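You operate a simulated robot arm through the tools that you are given. There is no shell and no other tool. Be economical: measure what you need, move in short steps, check, and stop when the job is done.

You run a simulated two-armed robot. Do the job below in one go: nothing can be reset, and whatever is moved stays where it is left.

TASK
Take the lid off the jar labelled "ONE" on the top of the cream cabinet and lay it down there.

Only the result counts: the job must be done as asked and must still hold three seconds after the hand-in. Knocking over, shifting, dropping, spilling or breaking anything else fails it. A push-on lid holds only when it is set on centred and level and pressed home; a screw cap is set on level and turned clockwise until tight.

THE ROBOT
Two 7-joint arms with two-finger parallel grippers on one trunk, on a base that drives. Base frame: it is fixed to the floor where the robot stands at the start and does not move with it; the origin is under the middle of the robot, x ahead of it, y to its left, z up; the surface under the hand at the start is at about z = 930. Units: mm, rad, N and s.
The left shoulder is at the start at [20, 170, 1278], the right one opposite. With the tool pointing down near the work surface each hand reaches from about 180 to 660 mm from the robot's upright axis, wherever it stands, measured 20 degrees to its own side. Payload 3.8 kg a hand.
The tool frame of a hand sits at the grasp point between the pads (the TCP): z along the fingers, y along the line on which they close. The tips reach 30 mm beyond it. The gripper opens to 110 mm. The fingers are 20 mm wide and 10 mm thick; the gripper's body (48 by 112 mm) begins 55 mm behind the TCP.
Orientation is that of the tool frame in the base frame, as a unit quaternion [x, y, z, w]. With the fingers straight down and closing along the base's y, the tool's x points along the base's -x, its y along +y and its z along -z.

THE INTERFACE
- The arms move only by the tool jog_arm. It takes "left_commands", "right_commands" or both (then of equal length, played together; a hand with none holds still); each is a list of rows, each a list of 7 numbers: the shift along the tool's x, y, z in mm, then the turn, a rotation vector about the tool's x, y, z in rad, then the finger opening in mm, from 0 to 110. In form: [[x, y, z, ax, ay, az, gripper], ...]. A call has 1 to 12 rows; each row is the pose to reach, as a shift and turn from the pose commanded when the call began, along the tool's axes at that moment. Each row takes 0.2 s and may step no farther than 50 mm and 0.15 rad from the row before; otherwise, or with a gripper value out of range, the whole call is refused. A pose out of reach is approached as far as the arm can. The call stops where the force on the tool passes 40 N (or 10 N more than at its start, if that is more) or the arm is blocked; 0.2 s more then pass. The fingers move at their own pace (about 72 mm/s each) and stop on an object; they squeeze with about 33 N. The grip force told is the motor's: it shows also when the fingers shut on nothing. Time passes only in rows, and 0.2 s behind the last, so rows that repeat a pose let the fingers close. The reply holds the time, the measured pose of the TCP, the force on the tool along the base axes, the opening and the grip force, in the units named above and with some noise, with the torque about the TCP (base axes, N m) and any sound that the robot's microphone picked up.
- Cameras (640 x 400 px; columns grow to the right, rows downward): "scene" is now at [113.8, 13.5, 1439]; the picture's right is [0.12, -0.99, 0.00], its down [-0.47, -0.05, -0.88] and it looks along [0.87, 0.10, -0.47] (base axes); focal length 252 px, centre (320, 200). "left" rides on the left gripper at [72, -17, -103] in its tool frame; the picture's right is [0.23, 0.97, 0.00], its down [-0.76, 0.18, -0.62] and it looks along [-0.61, 0.14, 0.78] (tool axes); focal length 222 px, centre (320, 200). "right" rides on the right gripper at [72, 17, -103] in its tool frame; the picture's right is [-0.23, 0.97, 0.00], its down [-0.76, -0.18, -0.62] and it looks along [-0.61, -0.14, 0.78] (tool axes); focal length 222 px, centre (320, 200). There is no depth. A picture from a camera that has moved, and an enlarged one, comes with that camera's place and axes in the base frame and with its lens.
- get_image(camera): a new picture of that camera. It takes no simulated time.
- move_column(by): slides the trunk up (or, below 0, down) by that many mm; the arms and the scene camera ride with it, the base frame stays. It gives what a move gives, with no picture.
- steer(legs): drives the robot by 1 to 6 legs, each [ahead, turn to the left] in mm and rad, along the robot's own axes; the way and the turn of a leg run together, so that a leg with both is an arc; at most 1500 mm and 3.142 rad a leg. The arms and the cameras ride along, it lands a little off, and it stops where it bumps. It gives what a move gives.
- head_to(pan, tilt): turns the head with the scene camera to pan (to the left, within 1.396 rad either way) and tilt (down, from -0.506 to 1.204), counted from straight ahead of the robot. It gives what a move gives.
- zoom(camera, box): a new picture of the part [left, top, right, bottom] of that camera's present view, enlarged. It takes no simulated time.
- job_done(): hands the job in; it is judged then, once.

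Work in short steps. Places have to be worked out from the pictures, the camera data and where the tool is seen: move nearer, look again, correct. Check each grasp and each placing, and mend what went wrong. You have 120 turns and 100 pictures in all, those below and enlarged ones among them. Open the grippers and draw the arms clear of the work before you hand the job in, unless the task says otherwise; then end with one line.

The tools are called after "Emit:" as name(argument=value, ...) on one line, values as JSON. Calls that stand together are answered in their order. jog_arm: Moves the arms, as the interface text tells. Its arguments: {"type":"object","properties":{"left_commands":{"type":"array"},"right_commands":{"type":"array"}},"required":[]} The other tools are called the same way: move_column (by) slides the trunk up or down; steer (legs) drives the base; head_to (pan, tilt) turns the head that bears the scene camera; get_image (camera) takes a picture; zoom (camera, box) takes an enlarged picture of a part of a camera's view; job_done () hands the job in.

At the start:

```text
time: 0.0
left_ee_pos: [341.5, 247.5, 1275.8]
left_tcp_rot: [0.0, 1.0, 0.0, 0.0]
left_ft_force: [0.7, 0.1, 0.4]
left_moment: [0.0, 0.0, -0.02]
left_width: 110.0
left_gripper_force: 0.0
right_ee_pos: [353.6, -62.5, 1287.3]
right_tcp_rot: [0.0, 1.0, 0.0, 0.0]
right_ft_force: [0.2, 0.2, 0.7]
right_moment: [-0.03, 0.01, 0.02]
right_width: 109.9
right_gripper_force: 0.1
trunk travel left (down, up): [-375.0, 195.0]
robot x, y, heading: [-2.1, -0.3, 0.006]
head pan, tilt: [0.115, 0.494]
```

scene: 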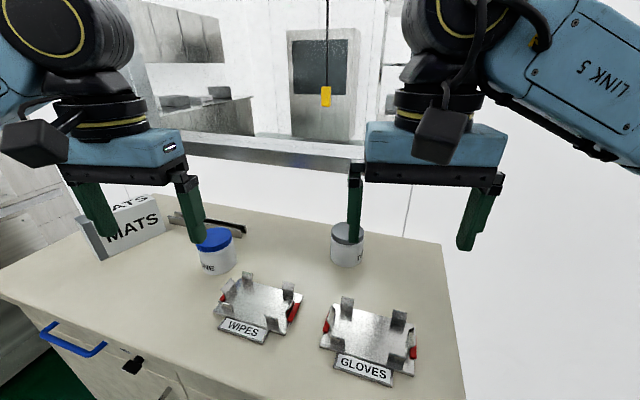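
right: 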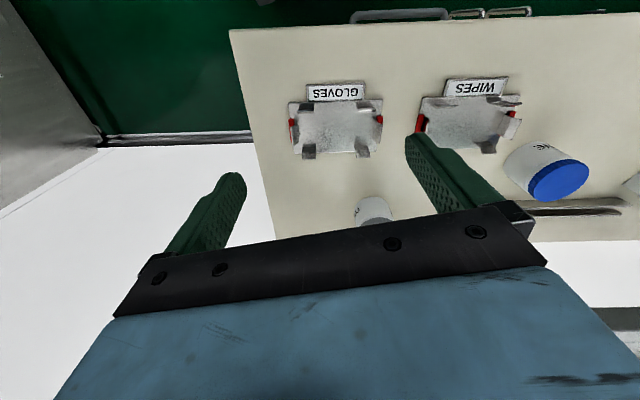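
left: 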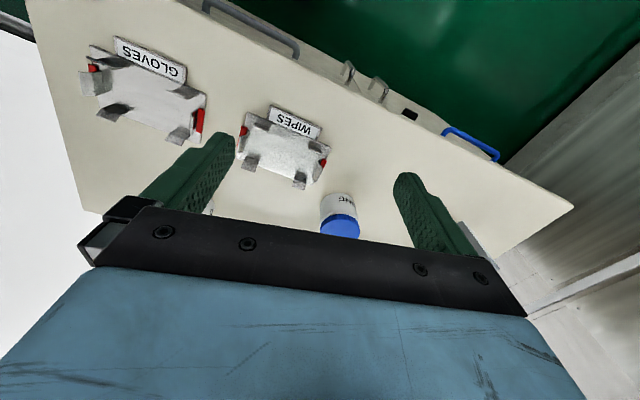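

There are two jars, one with a blue lid and one with a grey lid. I'll zoom in to read both labels.

Emit:
zoom(camera="scene", box=[160, 200, 260, 290])

Emit:
zoom(camera="scene", box=[300, 200, 400, 290])

Emit:
zoom(camera="left", box=[280, 170, 400, 250])

```text
4.44 times, centred on (210, 245) of scene
camera zoom: at [113.8, 13.5, 1439.0], right [0.12, -0.99, 0.0], down [-0.47, -0.05, -0.88], along [0.87, 0.1, -0.47], focal length 1118 px, centre (809, 0)
```

zoom: 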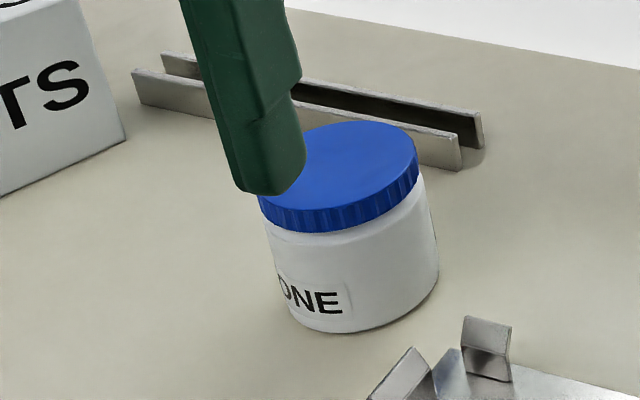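

```text
4.44 times, centred on (350, 245) of scene
camera zoom: at [113.8, 13.5, 1439.0], right [0.12, -0.99, 0.0], down [-0.47, -0.05, -0.88], along [0.87, 0.1, -0.47], focal length 1118 px, centre (187, 0)
```

zoom: 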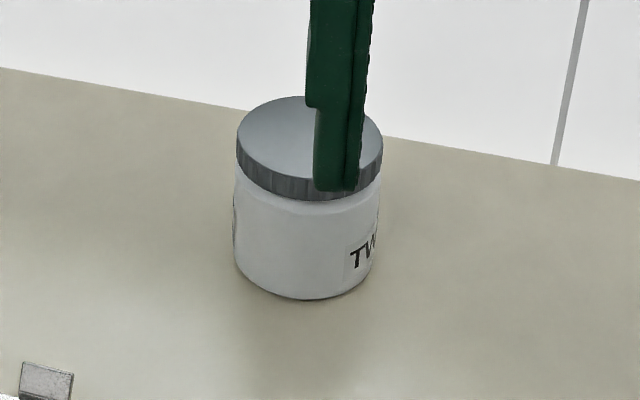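

```text
5.00 times, centred on (340, 210) of left
camera zoom: at [269.6, 229.7, 1378.9], right [-0.23, 0.97, 0.0], down [0.76, 0.18, 0.62], along [0.61, 0.14, -0.78], focal length 1111 px, centre (220, 150)
```

zoom: 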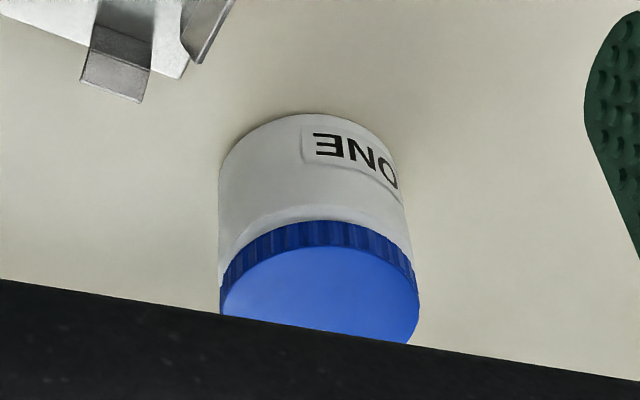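

The blue-lidded jar is "ONE", at roughly (615, 358), with its lid top near z≈1030. That's beyond reach, so I'll look down to check how much room there is in front of the base.

Emit:
head_to(pan=0.3, tilt=1.15)

Emit:
get_image(camera="scene")

```text
time: 1.0
left_ee_pos: [342.6, 246.5, 1276.9]
left_tcp_rot: [0.0, 1.0, 0.001, 0.0]
left_ft_force: [-0.6, 0.9, -1.6]
left_moment: [0.04, 0.02, 0.03]
left_width: 110.1
left_gripper_force: 0.1
right_ee_pos: [351.5, -61.8, 1287.0]
right_tcp_rot: [0.0, 1.0, 0.0, 0.0]
right_ft_force: [0.8, 0.4, 0.7]
right_moment: [0.01, 0.0, 0.0]
right_width: 109.8
right_gripper_force: 0.0
trunk travel left (down, up): [-375.0, 195.0]
robot x, y, heading: [3.9, -0.3, 0.003]
head pan, tilt: [0.3, 1.15]
```

```text
93 pictures are left
camera scene: at [80.2, 20.6, 1387.8], right [0.3, -0.96, 0.0], down [-0.87, -0.27, -0.41], along [0.39, 0.12, -0.91], focal length 252 px, centre (320, 200)
```

scene: 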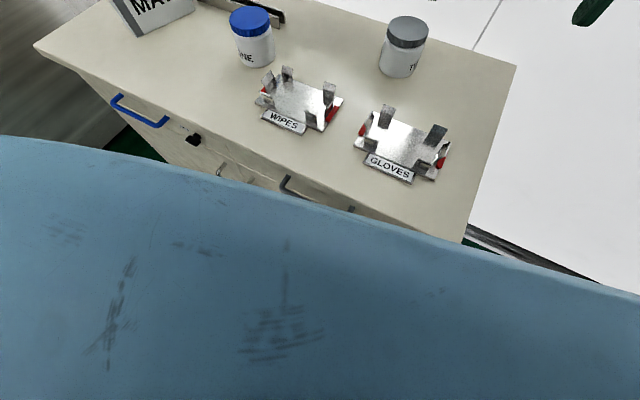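

The cabinet front runs about 0.18 rad askew, and the gap ahead looks small. I want to stand more directly in front of the jar, about 400 mm to the left, so I'll check that side is free first.

Emit:
head_to(pan=1.396, tilt=0.5)

Emit:
get_image(camera="scene")

```text
time: 2.4
left_ee_pos: [341.8, 245.3, 1278.3]
left_tcp_rot: [0.0, 1.0, 0.0, 0.0]
left_ft_force: [-0.1, -0.2, 0.7]
left_moment: [-0.01, -0.01, 0.02]
left_width: 109.6
left_gripper_force: 0.0
right_ee_pos: [352.3, -61.4, 1287.7]
right_tcp_rot: [0.0, 1.0, -0.001, 0.001]
right_ft_force: [-0.1, 0.5, 0.1]
right_moment: [-0.05, 0.03, -0.02]
right_width: 110.2
right_gripper_force: 0.1
trunk travel left (down, up): [-375.0, 195.0]
robot x, y, heading: [-0.3, -1.6, -0.001]
head pan, tilt: [1.396, 0.499]
```

```text
92 pictures are left
camera scene: at [39.2, 92.6, 1438.6], right [0.98, -0.17, 0.0], down [-0.08, -0.47, -0.88], along [0.15, 0.86, -0.48], focal length 252 px, centre (320, 200)
```

scene: 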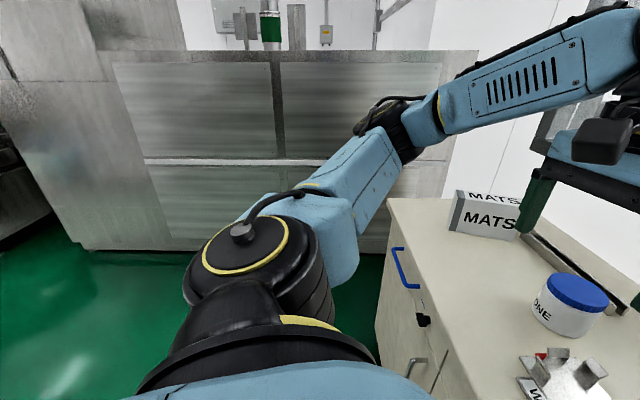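

The left side is clear out to about y≈2 m. I'll back off, turn left, drive, turn back square to the cabinet, and stop short of it.

Emit:
steer(legs=[[-200, 0], [0, 1.295], [437, 0], [0, -1.475]])

Emit:
head_to(pan=0.1, tilt=0.8)

Emit:
get_image(camera="scene")

```text
time: 13.1
left_ee_pos: [294.4, 620.1, 1276.7]
left_tcp_rot: [0.079, 0.997, 0.001, 0.0]
left_ft_force: [-1.1, 0.0, 0.4]
left_moment: [-0.01, -0.05, 0.0]
left_width: 110.0
left_gripper_force: 0.1
right_ee_pos: [254.0, 313.4, 1287.7]
right_tcp_rot: [0.08, 0.997, 0.0, 0.0]
right_ft_force: [-0.2, -0.2, 0.0]
right_moment: [0.02, -0.03, 0.02]
right_width: 110.0
right_gripper_force: 0.0
trunk travel left (down, up): [-375.0, 195.0]
robot x, y, heading: [-83.2, 431.6, -0.163]
head pan, tilt: [1.396, 0.499]
```

```text
time: 14.6
left_ee_pos: [293.4, 620.6, 1275.9]
left_tcp_rot: [0.079, 0.997, 0.0, 0.0]
left_ft_force: [-0.2, -0.2, -0.2]
left_moment: [0.01, -0.02, 0.02]
left_width: 109.9
left_gripper_force: 0.0
right_ee_pos: [254.2, 314.7, 1286.7]
right_tcp_rot: [0.08, 0.997, -0.001, 0.0]
right_ft_force: [-0.3, 0.9, -1.0]
right_moment: [0.01, -0.03, 0.0]
right_width: 109.9
right_gripper_force: 0.1
trunk travel left (down, up): [-375.0, 195.0]
robot x, y, heading: [-82.4, 434.6, -0.161]
head pan, tilt: [0.099, 0.799]
```

```text
91 pictures are left
camera scene: at [20.2, 425.9, 1412.6], right [-0.06, -1.0, 0.0], down [-0.72, 0.04, -0.7], along [0.7, -0.04, -0.72], focal length 252 px, centre (320, 200)
```

scene: 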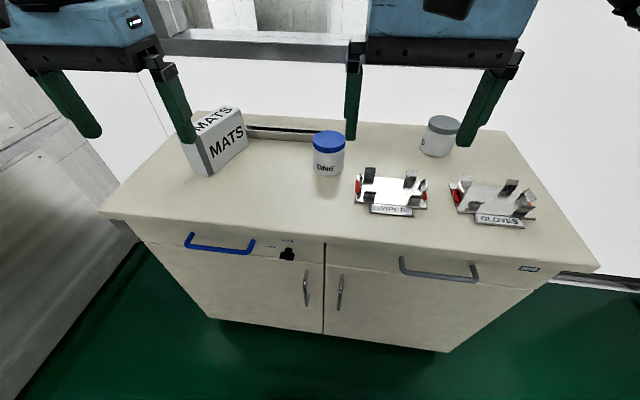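

The view is clear: the jar is at about (624, 365). I'll drive ahead 140 mm so it is within reach of both hands.

Emit:
steer(legs=[[140, 0]])

Emit:
get_image(camera="scene")

Emit:
get_image(camera="right")

Emit:
get_image(camera="left")

```text
time: 15.9
left_ee_pos: [432.1, 598.8, 1277.5]
left_tcp_rot: [0.08, 0.997, 0.0, -0.001]
left_ft_force: [-0.4, 0.1, -1.1]
left_moment: [0.0, 0.04, -0.01]
left_width: 109.7
left_gripper_force: 0.0
right_ee_pos: [391.8, 291.0, 1286.8]
right_tcp_rot: [0.08, 0.997, 0.0, -0.001]
right_ft_force: [0.4, 0.3, 0.7]
right_moment: [0.02, 0.03, -0.02]
right_width: 109.7
right_gripper_force: 0.1
trunk travel left (down, up): [-375.0, 195.0]
robot x, y, heading: [54.3, 407.8, -0.165]
head pan, tilt: [0.099, 0.799]
```

```text
90 pictures are left
camera scene: at [158.7, 403.4, 1412.6], right [-0.06, -1.0, 0.0], down [-0.72, 0.04, -0.7], along [0.7, -0.04, -0.72], focal length 252 px, centre (320, 200)
```

scene: 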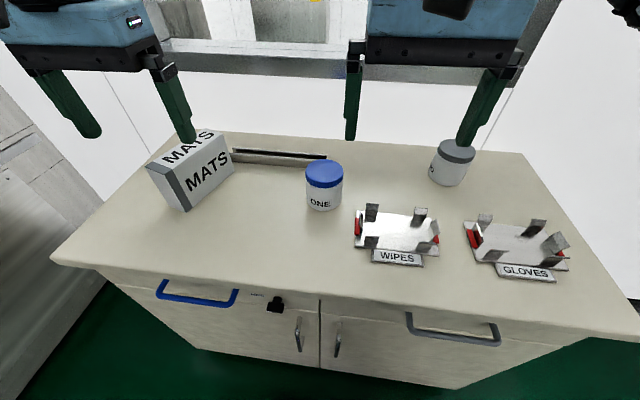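

```text
89 pictures are left
camera right: at [322.8, 319.7, 1390.4], right [0.38, 0.92, 0.0], down [0.72, -0.3, 0.62], along [0.58, -0.24, -0.78], focal length 222 px, centre (320, 200)
```

right: 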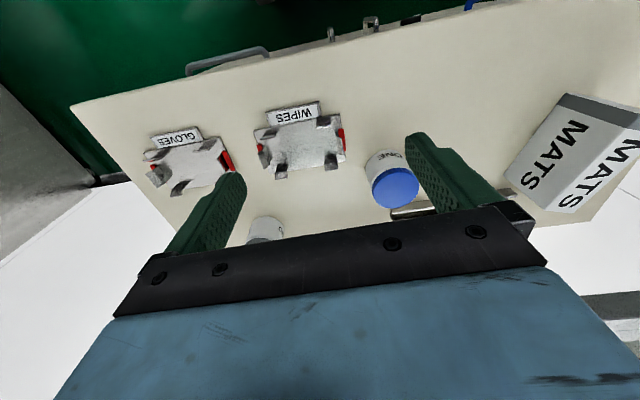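

```text
88 pictures are left
camera left: at [358.1, 592.2, 1378.8], right [-0.07, 1.0, 0.0], down [0.78, 0.05, 0.62], along [0.62, 0.04, -0.78], focal length 222 px, centre (320, 200)
```

left: 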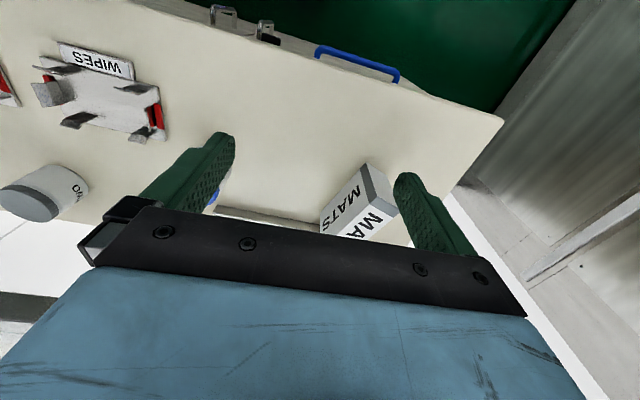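

The jar is about 570 mm ahead and 50 mm left of the robot. The right hand will take the lid, which leaves the left free to hold the body from the open front-left side. I'll bring the right hand above the jar at a safe height.

Emit:
jog_arm(right_commands=[[-43, 22, 0, 0, 0, 0, 110], [-86, 44, 0, 0, 0, 0, 110], [-129, 66, 0, 0, 0, 0, 110], [-172, 88, 0, 0, 0, 0, 110], [-217, 110, 0, 0, 0, 0, 110], [-217, 110, 45, 0, 0, 0, 110], [-217, 110, 90, 0, 0, 0, 110], [-217, 110, 120, 0, 0, 0, 110], [-217, 110, 120, 0, 0, 0, 110]])

Emit:
get_image(camera="right")

Emit:
get_image(camera="scene")

```text
time: 17.9
left_ee_pos: [430.9, 599.8, 1276.5]
left_tcp_rot: [0.08, 0.997, 0.0, 0.001]
left_ft_force: [-0.1, 0.6, 0.3]
left_moment: [-0.03, -0.01, 0.0]
left_width: 109.9
left_gripper_force: 0.0
right_ee_pos: [622.3, 366.5, 1166.0]
right_tcp_rot: [0.08, 0.997, -0.001, 0.001]
right_ft_force: [0.0, 0.3, -0.3]
right_moment: [-0.02, -0.02, -0.03]
right_width: 110.0
right_gripper_force: 0.1
right hand out of reach, approached as far as the arm can: row 5, 6, 7
trunk travel left (down, up): [-375.0, 195.0]
robot x, y, heading: [56.5, 408.3, -0.16]
head pan, tilt: [0.099, 0.799]
```

```text
87 pictures are left
camera right: at [552.2, 394.6, 1269.8], right [0.38, 0.93, 0.0], down [0.72, -0.3, 0.62], along [0.58, -0.24, -0.78], focal length 222 px, centre (320, 200)
```

right: 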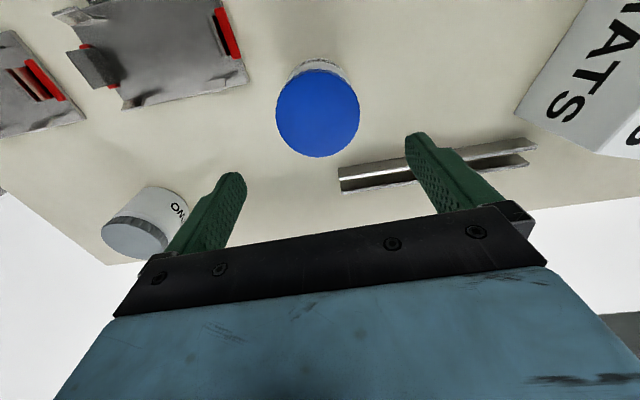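

```text
86 pictures are left
camera scene: at [157.0, 405.8, 1412.7], right [-0.06, -1.0, 0.0], down [-0.72, 0.04, -0.7], along [0.7, -0.04, -0.72], focal length 252 px, centre (320, 200)
```

scene: 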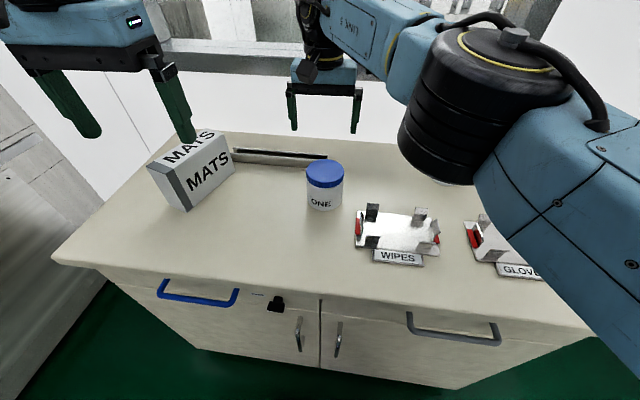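

The lid centre from both views is near (623, 364), with the top at z≈1026 and a diameter of about 89 mm. I'll descend to just above the lid and look again.

Emit:
jog_arm(right_commands=[[-1, -2, 40, 0, 0, 0, 110], [-1, -2, 80, 0, 0, 0, 110], [-1, -2, 80, 0, 0, 0, 110]])

Emit:
get_image(camera="right")

Emit:
zoom(camera="scene", box=[260, 100, 400, 220])

```text
time: 18.7
left_ee_pos: [431.2, 597.6, 1277.0]
left_tcp_rot: [0.08, 0.997, 0.0, 0.0]
left_ft_force: [-0.8, 0.2, 0.6]
left_moment: [0.03, 0.01, 0.03]
left_width: 109.8
left_gripper_force: 0.1
right_ee_pos: [621.8, 359.9, 1086.0]
right_tcp_rot: [0.08, 0.997, 0.0, 0.0]
right_ft_force: [0.1, 0.4, 0.3]
right_moment: [0.02, -0.02, 0.0]
right_width: 110.1
right_gripper_force: 0.0
trunk travel left (down, up): [-375.0, 195.0]
robot x, y, heading: [56.4, 407.6, -0.161]
head pan, tilt: [0.099, 0.799]
```

```text
85 pictures are left
camera right: at [551.9, 389.1, 1188.7], right [0.38, 0.92, 0.0], down [0.72, -0.3, 0.62], along [0.58, -0.24, -0.78], focal length 222 px, centre (320, 200)
```

right: 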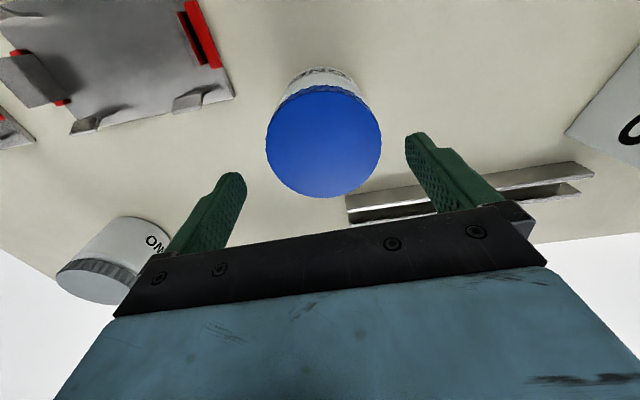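

```text
3.33 times, centred on (330, 160) of scene
camera zoom: at [157.6, 403.0, 1412.7], right [-0.06, -1.0, 0.0], down [-0.72, 0.04, -0.7], along [0.7, -0.04, -0.72], focal length 839 px, centre (287, 333)
```

zoom: 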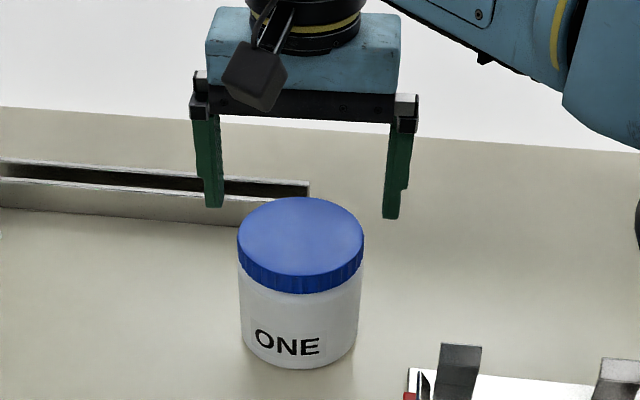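

The lid sits about 3 mm along +y from the grasp centre. I'll correct that and descend partway, so the tips just straddle the lid, then look.

Emit:
jog_arm(right_commands=[[2, 3, 0, 0, 0, 0, 110], [2, 3, 18, 0, 0, 0, 110], [2, 3, 36, 0, 0, 0, 110], [2, 3, 36, 0, 0, 0, 110]])

Emit:
get_image(camera="right")

Emit:
zoom(camera="scene", box=[270, 110, 382, 220])

```text
time: 19.7
left_ee_pos: [430.1, 596.7, 1276.5]
left_tcp_rot: [0.081, 0.997, 0.0, 0.001]
left_ft_force: [0.1, 0.2, 0.3]
left_moment: [0.05, -0.03, -0.03]
left_width: 109.9
left_gripper_force: 0.1
right_ee_pos: [622.5, 363.6, 1049.8]
right_tcp_rot: [0.08, 0.997, 0.0, 0.0]
right_ft_force: [0.3, 0.6, 0.0]
right_moment: [0.01, -0.01, 0.0]
right_width: 110.0
right_gripper_force: 0.2
trunk travel left (down, up): [-375.0, 195.0]
robot x, y, heading: [54.7, 409.9, -0.162]
head pan, tilt: [0.099, 0.799]
```

```text
83 pictures are left
camera right: at [552.6, 392.7, 1152.5], right [0.38, 0.92, 0.0], down [0.72, -0.3, 0.62], along [0.58, -0.24, -0.78], focal length 222 px, centre (320, 200)
```

right: 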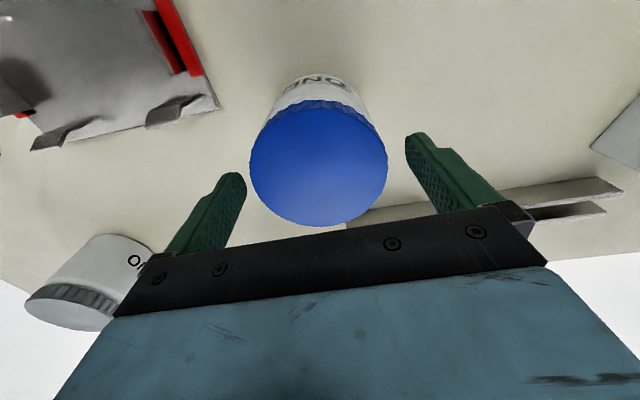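

```text
3.64 times, centred on (326, 165) of scene
camera zoom: at [157.7, 403.2, 1412.6], right [-0.06, -1.0, 0.0], down [-0.72, 0.04, -0.7], along [0.7, -0.04, -0.72], focal length 915 px, centre (298, 327)
```

zoom: 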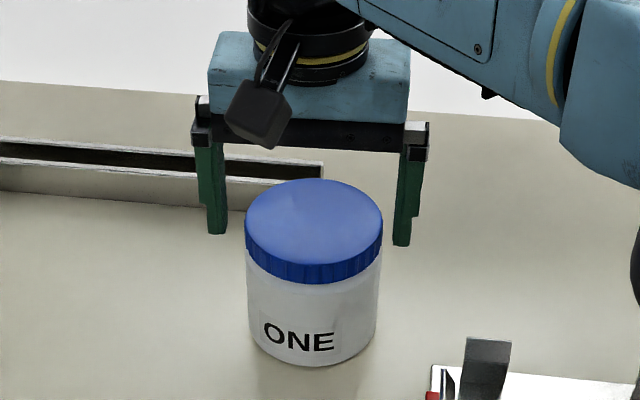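

The fingers straddle the lid, whose centre is about 4 mm nearer the robot than the TCP. I'll correct that, lower the tips to z≈1010 and close gently.

Emit:
jog_arm(right_commands=[[4, 0, 0, 0, 0, 0, 110], [4, 0, 10, 0, 0, 0, 110], [4, 0, 10, 0, 0, 0, 95]])

Emit:
get_image(camera="right")

Emit:
zoom(camera="scene", box=[270, 110, 382, 220])

```text
time: 20.5
left_ee_pos: [431.5, 595.8, 1276.6]
left_tcp_rot: [0.08, 0.997, 0.0, 0.0]
left_ft_force: [0.4, -0.4, -0.1]
left_moment: [-0.01, 0.01, -0.02]
left_width: 109.9
left_gripper_force: 0.0
right_ee_pos: [618.6, 365.4, 1039.6]
right_tcp_rot: [0.08, 0.997, 0.0, 0.0]
right_ft_force: [-0.2, -0.2, 0.2]
right_moment: [-0.02, -0.01, 0.02]
right_width: 95.1
right_gripper_force: 0.4
trunk travel left (down, up): [-375.0, 195.0]
robot x, y, heading: [54.0, 413.1, -0.163]
head pan, tilt: [0.099, 0.799]
```

```text
81 pictures are left
camera right: at [548.8, 394.1, 1142.5], right [0.38, 0.92, 0.0], down [0.72, -0.3, 0.62], along [0.58, -0.24, -0.78], focal length 222 px, centre (320, 200)
```

right: 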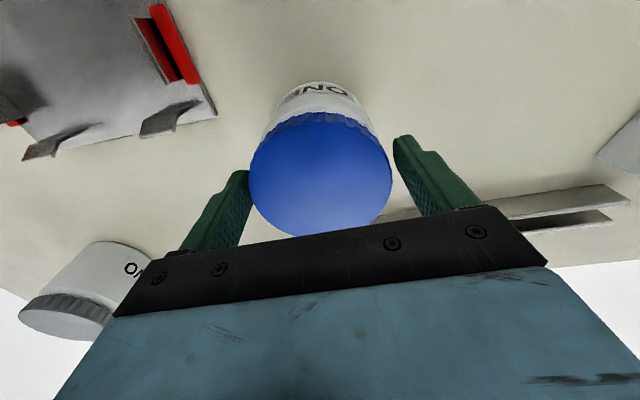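

```text
3.64 times, centred on (326, 165) of scene
camera zoom: at [157.7, 403.3, 1412.6], right [-0.06, -1.0, 0.0], down [-0.72, 0.04, -0.7], along [0.7, -0.04, -0.72], focal length 915 px, centre (298, 327)
```

zoom: 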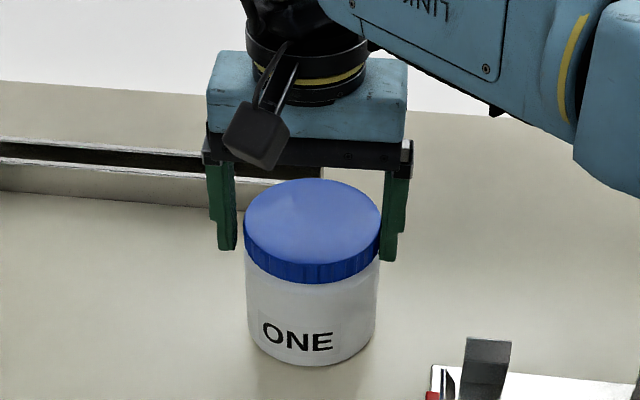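

The right finger is just at the lid and the left still has a few mm. I'll shift 2.5 mm toward −y and close fully.

Emit:
jog_arm(right_commands=[[0, -2.5, 0, 0, 0, 0, 95], [0, -2.5, 0, 0, 0, 0, 90], [0, -2.5, 0, 0, 0, 0, 80], [0, -2.5, 0, 0, 0, 0, 70], [0, -2.5, 0, 0, 0, 0, 70]])

Emit:
zoom(camera="scene", box=[270, 110, 382, 220])

```text
time: 21.7
left_ee_pos: [431.4, 596.7, 1277.5]
left_tcp_rot: [0.08, 0.997, 0.0, 0.0]
left_ft_force: [0.0, 0.0, -0.8]
left_moment: [-0.03, 0.0, -0.01]
left_width: 110.0
left_gripper_force: 0.0
right_ee_pos: [616.6, 364.2, 1040.4]
right_tcp_rot: [0.08, 0.997, -0.001, 0.0]
right_ft_force: [0.3, -0.8, -0.3]
right_moment: [0.04, 0.04, 0.04]
right_width: 88.4
right_gripper_force: 33.4
trunk travel left (down, up): [-375.0, 195.0]
robot x, y, heading: [52.2, 408.4, -0.156]
head pan, tilt: [0.099, 0.799]
```

```text
3.64 times, centred on (326, 165) of scene
camera zoom: at [157.7, 403.5, 1412.6], right [-0.06, -1.0, 0.0], down [-0.72, 0.04, -0.7], along [0.7, -0.04, -0.72], focal length 915 px, centre (298, 327)
```

zoom: 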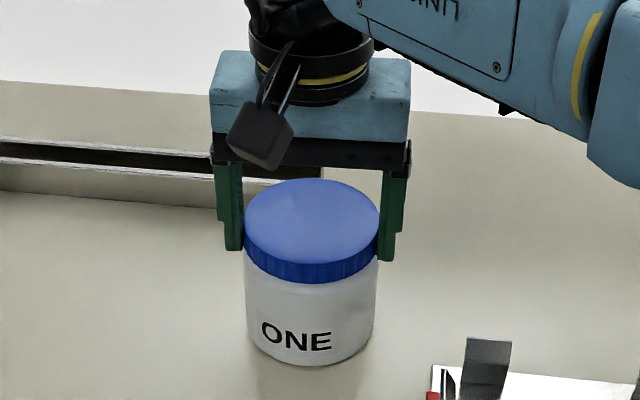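

The lid is gripped (88.4 mm, 33 N). I'll test a small counter-clockwise turn (−tool z), watching the torque and whether the label turns with it.

Emit:
jog_arm(right_commands=[[0, 0, 0, 0, 0, -0.1, 70], [0, 0, 0, 0, 0, -0.2, 70]])

Emit:
zoom(camera="scene", box=[270, 110, 382, 220])

```text
time: 22.3
left_ee_pos: [431.2, 597.4, 1276.9]
left_tcp_rot: [0.08, 0.997, 0.0, 0.0]
left_ft_force: [0.5, 0.9, -1.0]
left_moment: [0.0, -0.02, 0.0]
left_width: 110.0
left_gripper_force: 0.1
right_ee_pos: [618.1, 364.1, 1040.4]
right_tcp_rot: [-0.021, 1.0, -0.001, 0.001]
right_ft_force: [-0.2, 0.5, -1.1]
right_moment: [0.05, 0.01, 0.02]
right_width: 88.7
right_gripper_force: 33.0
trunk travel left (down, up): [-375.0, 195.0]
robot x, y, heading: [56.1, 409.4, -0.161]
head pan, tilt: [0.099, 0.799]
```

```text
3.64 times, centred on (326, 165) of scene
camera zoom: at [157.9, 403.5, 1412.6], right [-0.06, -1.0, 0.0], down [-0.72, 0.04, -0.7], along [0.7, -0.04, -0.72], focal length 915 px, centre (298, 327)
```

zoom: 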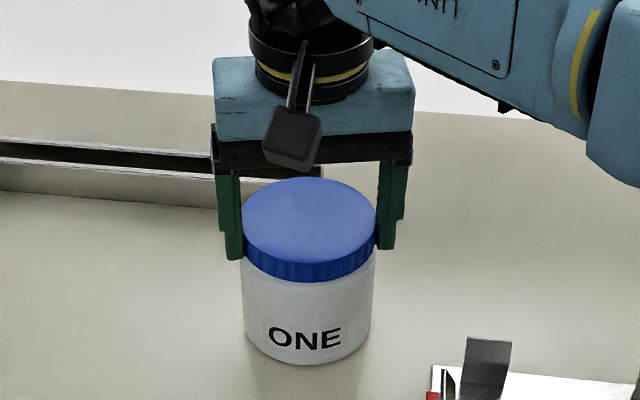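

The whole jar turned with the lid at near-zero torque, so the body has to be held with the left hand. I'll yaw the left hand first, then pitch it to point forward and 35° down.

Emit:
jog_arm(left_commands=[[0, 0, 0, 0, 0, 0.15, 110], [0, 0, 0, 0, 0, 0.3, 110], [0, 0, 0, 0, 0, 0.3, 110]])

Emit:
jog_arm(left_commands=[[-7, -12, 18, 0, -0.137, 0, 110], [-14, -24, 36, 0, -0.274, 0, 110], [-21, -36, 54, 0, -0.411, 0, 110], [-28, -48, 72, 0, -0.548, 0, 110], [-35, -60, 90, 0, -0.685, 0, 110], [-42, -72, 108, 0, -0.822, 0, 110], [-51, -83, 127, 0, -0.96, 0, 110], [-51, -83, 127, 0, -0.96, 0, 110]])

Emit:
get_image(camera="scene")

Emit:
get_image(camera="left")

```text
time: 23.1
left_ee_pos: [430.2, 597.0, 1277.5]
left_tcp_rot: [0.23, 0.973, 0.0, 0.001]
left_ft_force: [0.7, -1.2, 0.4]
left_moment: [0.0, -0.03, -0.01]
left_width: 109.8
left_gripper_force: 0.0
right_ee_pos: [616.6, 364.0, 1041.0]
right_tcp_rot: [-0.02, 1.0, 0.001, -0.001]
right_ft_force: [-0.2, 0.2, -0.9]
right_moment: [0.01, 0.05, -0.03]
right_width: 88.6
right_gripper_force: 33.3
trunk travel left (down, up): [-375.0, 195.0]
robot x, y, heading: [56.7, 406.7, -0.159]
head pan, tilt: [0.099, 0.799]
```

```text
time: 24.9
left_ee_pos: [484.2, 483.4, 1148.9]
left_tcp_rot: [0.203, 0.863, -0.107, 0.449]
left_ft_force: [1.1, 0.3, 0.0]
left_moment: [0.01, 0.03, 0.0]
left_width: 110.0
left_gripper_force: 0.1
left hand out of reach, approached as far as the arm can: row 5, 6, 7, 8
right_ee_pos: [617.1, 363.5, 1041.2]
right_tcp_rot: [-0.02, 1.0, 0.0, 0.0]
right_ft_force: [0.3, -0.3, -1.1]
right_moment: [0.0, 0.0, 0.02]
right_width: 88.6
right_gripper_force: 32.9
trunk travel left (down, up): [-375.0, 195.0]
robot x, y, heading: [56.3, 407.9, -0.16]
head pan, tilt: [0.099, 0.799]
```

```text
77 pictures are left
camera scene: at [157.7, 403.6, 1412.7], right [-0.06, -1.0, 0.0], down [-0.72, 0.04, -0.7], along [0.7, -0.04, -0.72], focal length 252 px, centre (320, 200)
```

scene: 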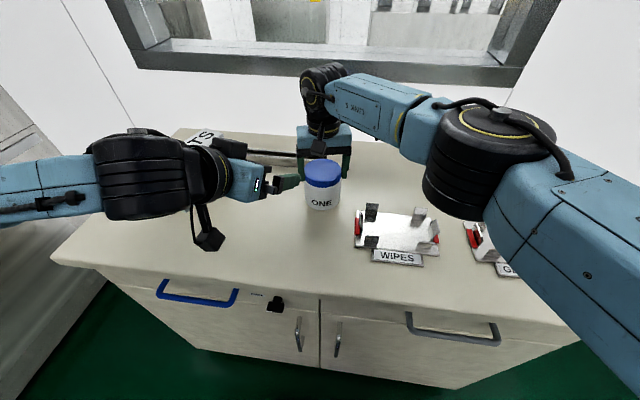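

```text
76 pictures are left
camera left: at [363.7, 524.6, 1147.4], right [0.32, 0.93, -0.19], down [0.01, 0.19, 0.98], along [0.95, -0.31, 0.05], focal length 222 px, centre (320, 200)
```

left: 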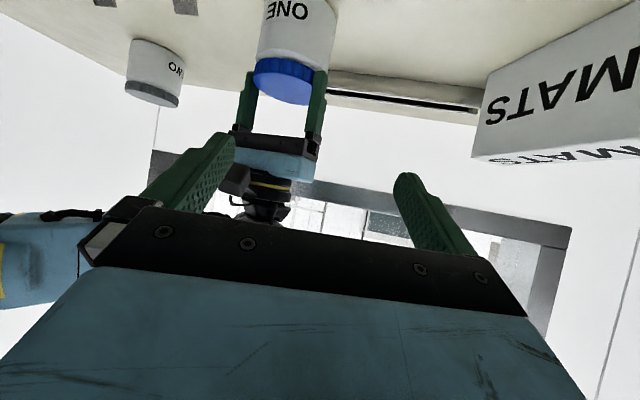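

The left hand has the wanted orientation, but its position was clipped to about (484, 483, 1149). I'll make a small move to see which pose the commands are counted from.

Emit:
jog_arm(left_commands=[[9, -4, 22, 0, 0, 0, 110], [17, -9, 45, 0, 0, 0, 110], [17, -9, 45, 0, 0, 0, 110]])

```text
time: 25.7
left_ee_pos: [503.6, 463.9, 1107.0]
left_tcp_rot: [0.202, 0.864, -0.105, 0.45]
left_ft_force: [0.1, 0.1, 0.1]
left_moment: [0.02, -0.04, 0.02]
left_width: 109.9
left_gripper_force: 0.2
right_ee_pos: [617.5, 365.1, 1041.1]
right_tcp_rot: [-0.019, 1.0, 0.0, 0.0]
right_ft_force: [-0.1, -0.3, -1.2]
right_moment: [0.01, 0.05, 0.02]
right_width: 88.4
right_gripper_force: 33.1
trunk travel left (down, up): [-375.0, 195.0]
robot x, y, heading: [52.8, 411.8, -0.156]
head pan, tilt: [0.099, 0.799]
```

Commands count from the actual pose. Next is the pre-grasp, about 90 mm short of the jar body along the approach line.

Emit:
jog_arm(left_commands=[[12, -13, 30, 0, 0, 0, 110], [24, -26, 60, 0, 0, 0, 110], [35, -39, 90, 0, 0, 0, 110], [35, -39, 90, 0, 0, 0, 110]])

Emit:
get_image(camera="left")

Emit:
zoom(camera="scene", box=[200, 100, 400, 260])

```text
time: 26.7
left_ee_pos: [533.8, 406.4, 1026.6]
left_tcp_rot: [0.202, 0.864, -0.105, 0.449]
left_ft_force: [-0.4, -0.2, -0.7]
left_moment: [-0.02, -0.01, 0.01]
left_width: 110.0
left_gripper_force: 0.0
right_ee_pos: [618.2, 364.4, 1040.4]
right_tcp_rot: [-0.019, 1.0, 0.0, 0.0]
right_ft_force: [-0.8, 0.7, -1.0]
right_moment: [0.01, 0.01, 0.02]
right_width: 88.5
right_gripper_force: 32.9
trunk travel left (down, up): [-375.0, 195.0]
robot x, y, heading: [52.8, 413.0, -0.158]
head pan, tilt: [0.099, 0.799]
```

```text
75 pictures are left
camera left: at [411.6, 447.1, 1025.1], right [0.32, 0.93, -0.19], down [0.01, 0.19, 0.98], along [0.95, -0.31, 0.05], focal length 222 px, centre (320, 200)
```

left: 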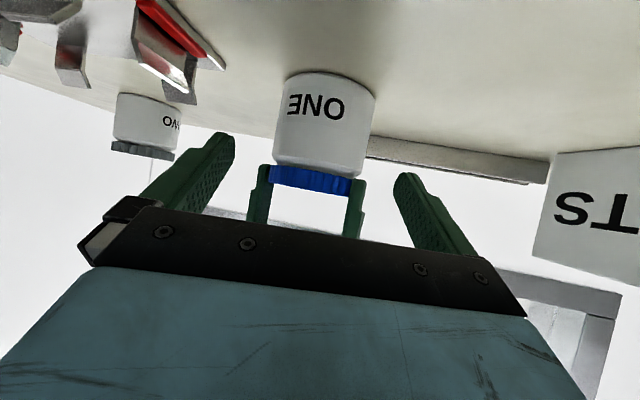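

```text
2.50 times, centred on (300, 180) of scene
camera zoom: at [157.8, 403.8, 1412.7], right [-0.06, -1.0, 0.0], down [-0.72, 0.04, -0.7], along [0.7, -0.04, -0.72], focal length 629 px, centre (370, 250)
```

zoom: 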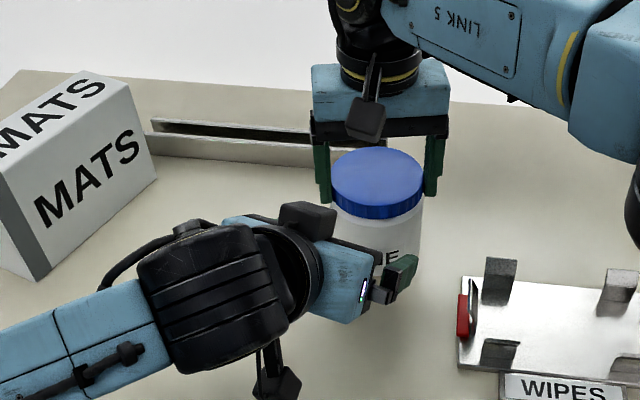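

The left fingers are lined up with the jar body to within about 3 mm. I'll advance so they straddle the body without closing.

Emit:
jog_arm(left_commands=[[2, 2, 30, 0, 0, 0, 110], [4, 3, 60, 0, 0, 0, 110], [4, 3, 80, 0, 0, 0, 110], [4, 3, 90, 0, 0, 0, 110], [4, 3, 90, 0, 0, 0, 110]])

Emit:
get_image(camera="left")

Emit:
get_image(camera="right")

Emit:
zoom(camera="scene", box=[230, 110, 390, 238])

```text
time: 27.9
left_ee_pos: [598.7, 378.3, 968.5]
left_tcp_rot: [0.202, 0.864, -0.105, 0.449]
left_ft_force: [0.1, 0.3, -0.4]
left_moment: [0.04, 0.03, 0.0]
left_width: 109.9
left_gripper_force: 0.0
right_ee_pos: [616.5, 364.2, 1041.1]
right_tcp_rot: [-0.019, 1.0, 0.0, 0.0]
right_ft_force: [0.0, 0.8, -1.3]
right_moment: [-0.03, 0.02, 0.01]
right_width: 88.6
right_gripper_force: 32.7
trunk travel left (down, up): [-375.0, 195.0]
robot x, y, heading: [50.3, 407.4, -0.157]
head pan, tilt: [0.099, 0.799]
```

```text
73 pictures are left
camera left: at [478.8, 418.3, 968.5], right [0.32, 0.93, -0.19], down [0.01, 0.19, 0.98], along [0.95, -0.31, 0.05], focal length 222 px, centre (320, 200)
```

left: 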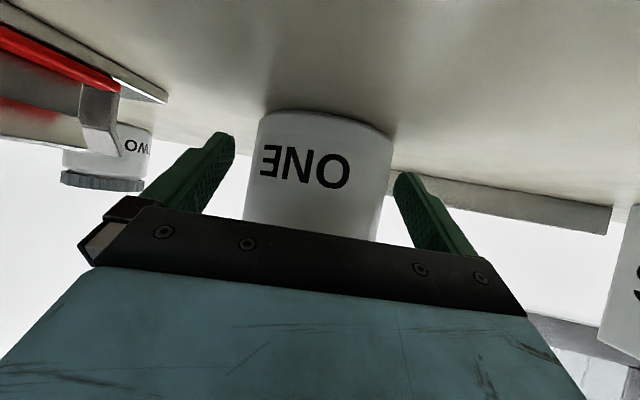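

```text
72 pictures are left
camera right: at [543.8, 378.4, 1143.9], right [0.19, 0.98, 0.0], down [0.77, -0.15, 0.62], along [0.61, -0.12, -0.78], focal length 222 px, centre (320, 200)
```

right: 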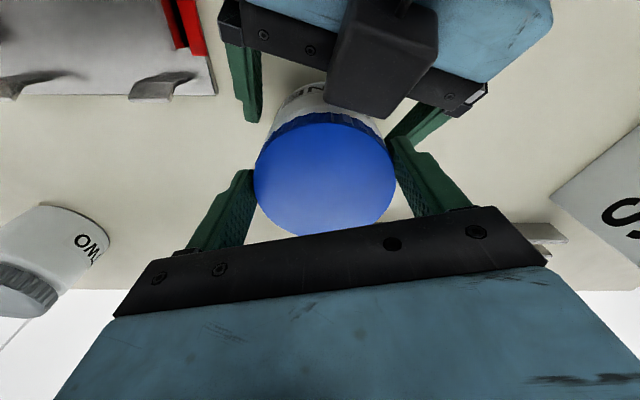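

```text
3.12 times, centred on (310, 174) of scene
camera zoom: at [157.8, 403.6, 1412.6], right [-0.06, -1.0, 0.0], down [-0.72, 0.04, -0.7], along [0.7, -0.04, -0.72], focal length 786 px, centre (351, 281)
```

zoom: 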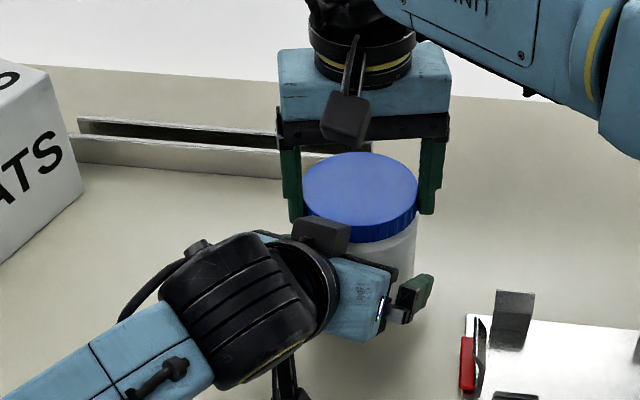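

The left hand straddles the body, centred to about 1.5 mm. I'll open the right hand, then close the left on the body.

Emit:
jog_arm(right_commands=[[0, 0, 0, 0, 0, 0, 105], [0, 0, 0, 0, 0, 0, 110], [0, 0, 0, 0, 0, 0, 110], [0, 0, 0, 0, 0, 0, 110], [0, 0, 0, 0, 0, 0, 110], [0, 0, 0, 0, 0, 0, 110], [0, 0, 0, 0, 0, 0, 110]], left_commands=[[0, 0, 0, 0, 0, 0, 110], [0, 0, 0, 0, 0, 0, 100], [0, 0, 0, 0, 0, 0, 94], [0, 0, 0, 0, 0, 0, 90], [0, 0, 0, 0, 0, 0, 85], [0, 0, 0, 0, 0, 0, 70], [0, 0, 0, 0, 0, 0, 60]])

Emit:
get_image(camera="right")

Emit:
get_image(camera="left")

```text
time: 29.5
left_ee_pos: [599.4, 377.8, 970.0]
left_tcp_rot: [0.202, 0.864, -0.104, 0.449]
left_ft_force: [-0.3, -0.2, 0.4]
left_moment: [-0.03, -0.01, 0.0]
left_width: 88.8
left_gripper_force: 32.9
right_ee_pos: [617.0, 364.5, 1040.8]
right_tcp_rot: [-0.019, 1.0, 0.0, 0.0]
right_ft_force: [-0.4, -0.1, 0.3]
right_moment: [0.0, 0.03, 0.01]
right_width: 109.8
right_gripper_force: 0.0
trunk travel left (down, up): [-375.0, 195.0]
robot x, y, heading: [50.6, 410.7, -0.163]
head pan, tilt: [0.099, 0.799]
```

```text
70 pictures are left
camera right: at [543.8, 378.4, 1143.9], right [0.19, 0.98, 0.0], down [0.77, -0.15, 0.62], along [0.61, -0.12, -0.78], focal length 222 px, centre (320, 200)
```

right: 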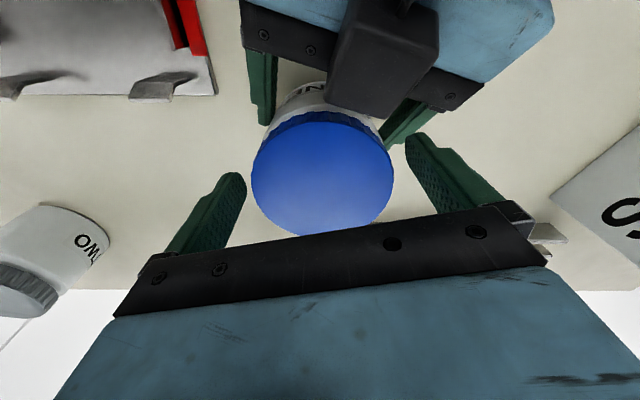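

```text
69 pictures are left
camera left: at [478.8, 418.4, 968.8], right [0.32, 0.93, -0.19], down [0.01, 0.19, 0.98], along [0.95, -0.31, 0.05], focal length 222 px, centre (320, 200)
```

left: 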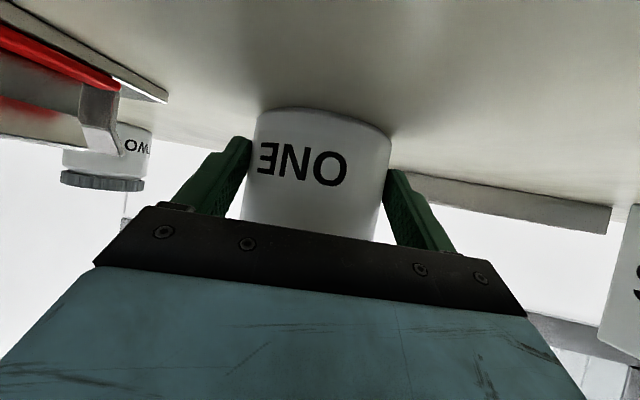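

The body is held (88.8 mm, 33 N). I'll raise the right hand a little and turn it clockwise about 1 rad, so there's a long counter-clockwise stroke that stays clear of the left palm.

Emit:
jog_arm(right_commands=[[1.5, 0, -22, 0, 0, 0, 110], [1.5, 0, -22, 0, 0, 0.14, 110], [1.5, 0, -22, 0, 0, 0.28, 110], [1.5, 0, -22, 0, 0, 0.42, 110], [1.5, 0, -22, 0, 0, 0.56, 110], [1.5, 0, -22, 0, 0, 0.7, 110], [1.5, 0, -22, 0, 0, 0.84, 110], [1.5, 0, -22, 0, 0, 0.96, 110], [1.5, 0, -22, 0, 0, 0.96, 110]])

Emit:
get_image(camera="right")

Emit:
zoom(camera="scene", box=[230, 90, 390, 218])

```text
time: 31.5
left_ee_pos: [599.5, 377.0, 969.2]
left_tcp_rot: [0.202, 0.864, -0.105, 0.449]
left_ft_force: [-0.5, -0.8, -0.8]
left_moment: [-0.09, -0.02, -0.01]
left_width: 88.9
left_gripper_force: 33.1
right_ee_pos: [616.4, 364.8, 1064.0]
right_tcp_rot: [0.445, 0.896, 0.001, 0.0]
right_ft_force: [0.0, 0.4, 0.0]
right_moment: [0.03, 0.04, -0.01]
right_width: 110.0
right_gripper_force: 0.0
trunk travel left (down, up): [-375.0, 195.0]
robot x, y, heading: [53.6, 410.1, -0.163]
head pan, tilt: [0.099, 0.799]
```

```text
68 pictures are left
camera right: at [585.7, 432.5, 1166.5], right [0.91, 0.41, 0.0], down [0.32, -0.71, 0.62], along [0.25, -0.57, -0.78], focal length 222 px, centre (320, 200)
```

right: 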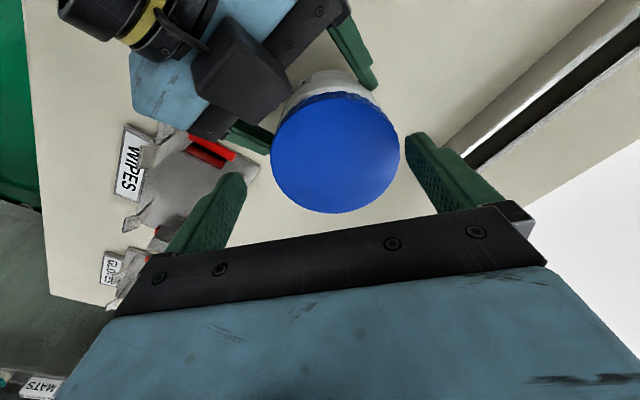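

```text
3.12 times, centred on (310, 154) of scene
camera zoom: at [157.7, 403.5, 1412.6], right [-0.06, -1.0, 0.0], down [-0.72, 0.04, -0.7], along [0.7, -0.04, -0.72], focal length 786 px, centre (351, 344)
```

zoom: 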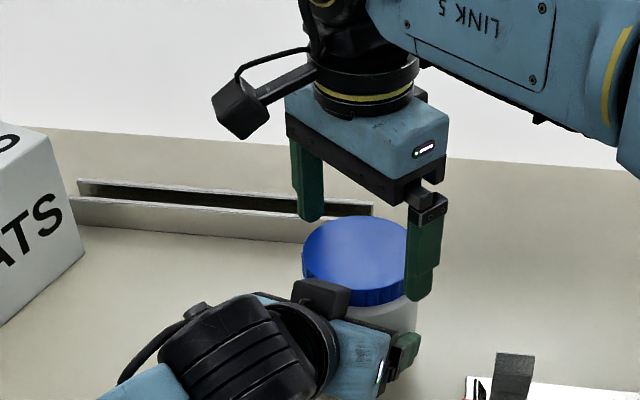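

Comparing the two wrist views, the lid centre is really near (628, 364.5), about 12 mm farther in x than the hand. That means the left fingertips also grip a bit short of the jar's axis. I'll open the left, slide it 12 mm forward horizontally, and re-close.

Emit:
jog_arm(left_commands=[[0, 0, 0, 0, 0, 0, 105], [0, 0, 0, 0, 0, 0, 106], [-3.5, 1, 5, 0, 0, 0, 106], [-6.9, 1, 9.8, 0, 0, 0, 106], [-6.9, 1, 9.8, 0, 0, 0, 100], [-6.9, 1, 9.8, 0, 0, 0, 94], [-6.9, 1, 9.8, 0, 0, 0, 90], [-6.9, 1, 9.8, 0, 0, 0, 85], [-6.9, 1, 9.8, 0, 0, 0, 70], [-6.9, 1, 9.8, 0, 0, 0, 60]])

Emit:
get_image(camera="right")

Emit:
get_image(camera="left")

```text
time: 33.7
left_ee_pos: [612.2, 373.0, 969.8]
left_tcp_rot: [0.202, 0.864, -0.105, 0.45]
left_ft_force: [0.4, -0.9, 1.0]
left_moment: [0.07, -0.01, -0.02]
left_width: 89.2
left_gripper_force: 32.7
right_ee_pos: [616.1, 363.9, 1063.5]
right_tcp_rot: [0.444, 0.896, 0.0, 0.001]
right_ft_force: [-0.1, -0.4, -0.5]
right_moment: [0.03, 0.01, -0.01]
right_width: 110.2
right_gripper_force: 0.1
trunk travel left (down, up): [-375.0, 195.0]
robot x, y, heading: [53.3, 405.8, -0.16]
head pan, tilt: [0.099, 0.799]
```

```text
66 pictures are left
camera right: at [585.5, 432.5, 1166.5], right [0.91, 0.41, 0.0], down [0.32, -0.71, 0.62], along [0.25, -0.57, -0.78], focal length 222 px, centre (320, 200)
```

right: 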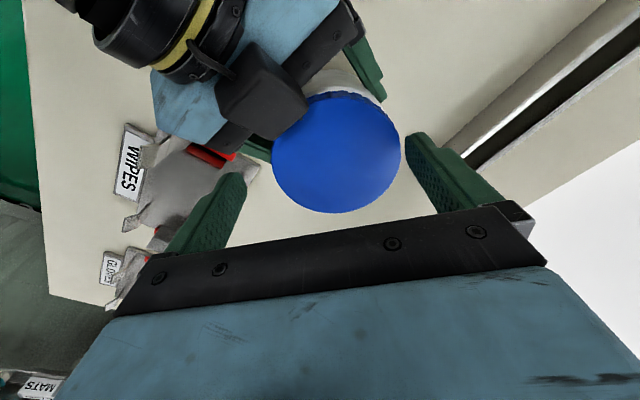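

```text
65 pictures are left
camera left: at [490.2, 413.7, 969.6], right [0.32, 0.93, -0.19], down [0.01, 0.19, 0.98], along [0.95, -0.31, 0.05], focal length 222 px, centre (320, 200)
```

left: 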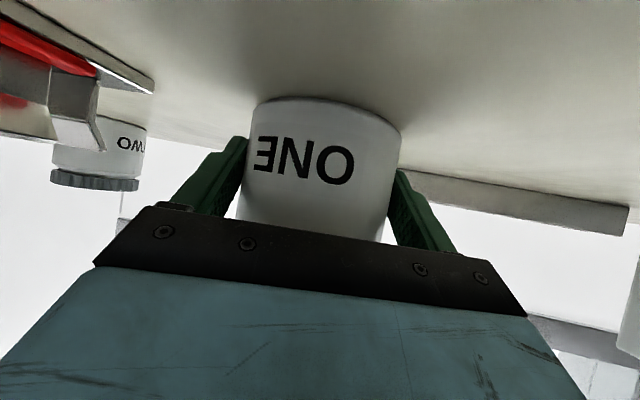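

The body is held with the pads now around its widest line. I'll shift the right hand onto the lid axis at height and check the centring.

Emit:
jog_arm(right_commands=[[-4, 5, 0, 0, 0, 0, 110], [-7, 9.5, 0, 0, 0, 0, 110], [-7, 9.5, 0, 0, 0, 0, 110]])

Emit:
get_image(camera="right")

Emit:
zoom(camera="scene", box=[250, 90, 390, 202])

```text
time: 34.5
left_ee_pos: [611.8, 373.9, 971.6]
left_tcp_rot: [0.201, 0.864, -0.104, 0.45]
left_ft_force: [-0.7, 0.2, 1.5]
left_moment: [0.04, -0.04, 0.06]
left_width: 89.3
left_gripper_force: 33.1
right_ee_pos: [627.0, 364.9, 1064.4]
right_tcp_rot: [0.444, 0.896, 0.001, 0.0]
right_ft_force: [-1.0, 0.1, -1.5]
right_moment: [0.03, 0.0, -0.01]
right_width: 110.1
right_gripper_force: 0.0
trunk travel left (down, up): [-375.0, 195.0]
robot x, y, heading: [54.6, 410.5, -0.161]
head pan, tilt: [0.099, 0.799]
```

```text
64 pictures are left
camera right: at [595.5, 432.8, 1166.3], right [0.91, 0.41, 0.0], down [0.32, -0.71, 0.62], along [0.25, -0.57, -0.78], focal length 222 px, centre (320, 200)
```

right: 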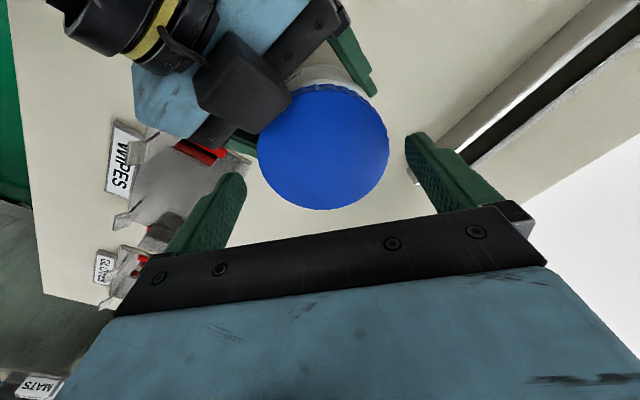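

```text
3.57 times, centred on (320, 146) of scene
camera zoom: at [157.6, 403.5, 1412.7], right [-0.06, -1.0, 0.0], down [-0.72, 0.04, -0.7], along [0.7, -0.04, -0.72], focal length 899 px, centre (320, 393)
```

zoom: 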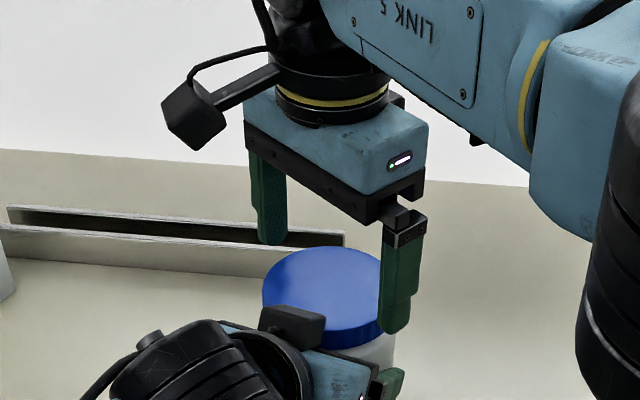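

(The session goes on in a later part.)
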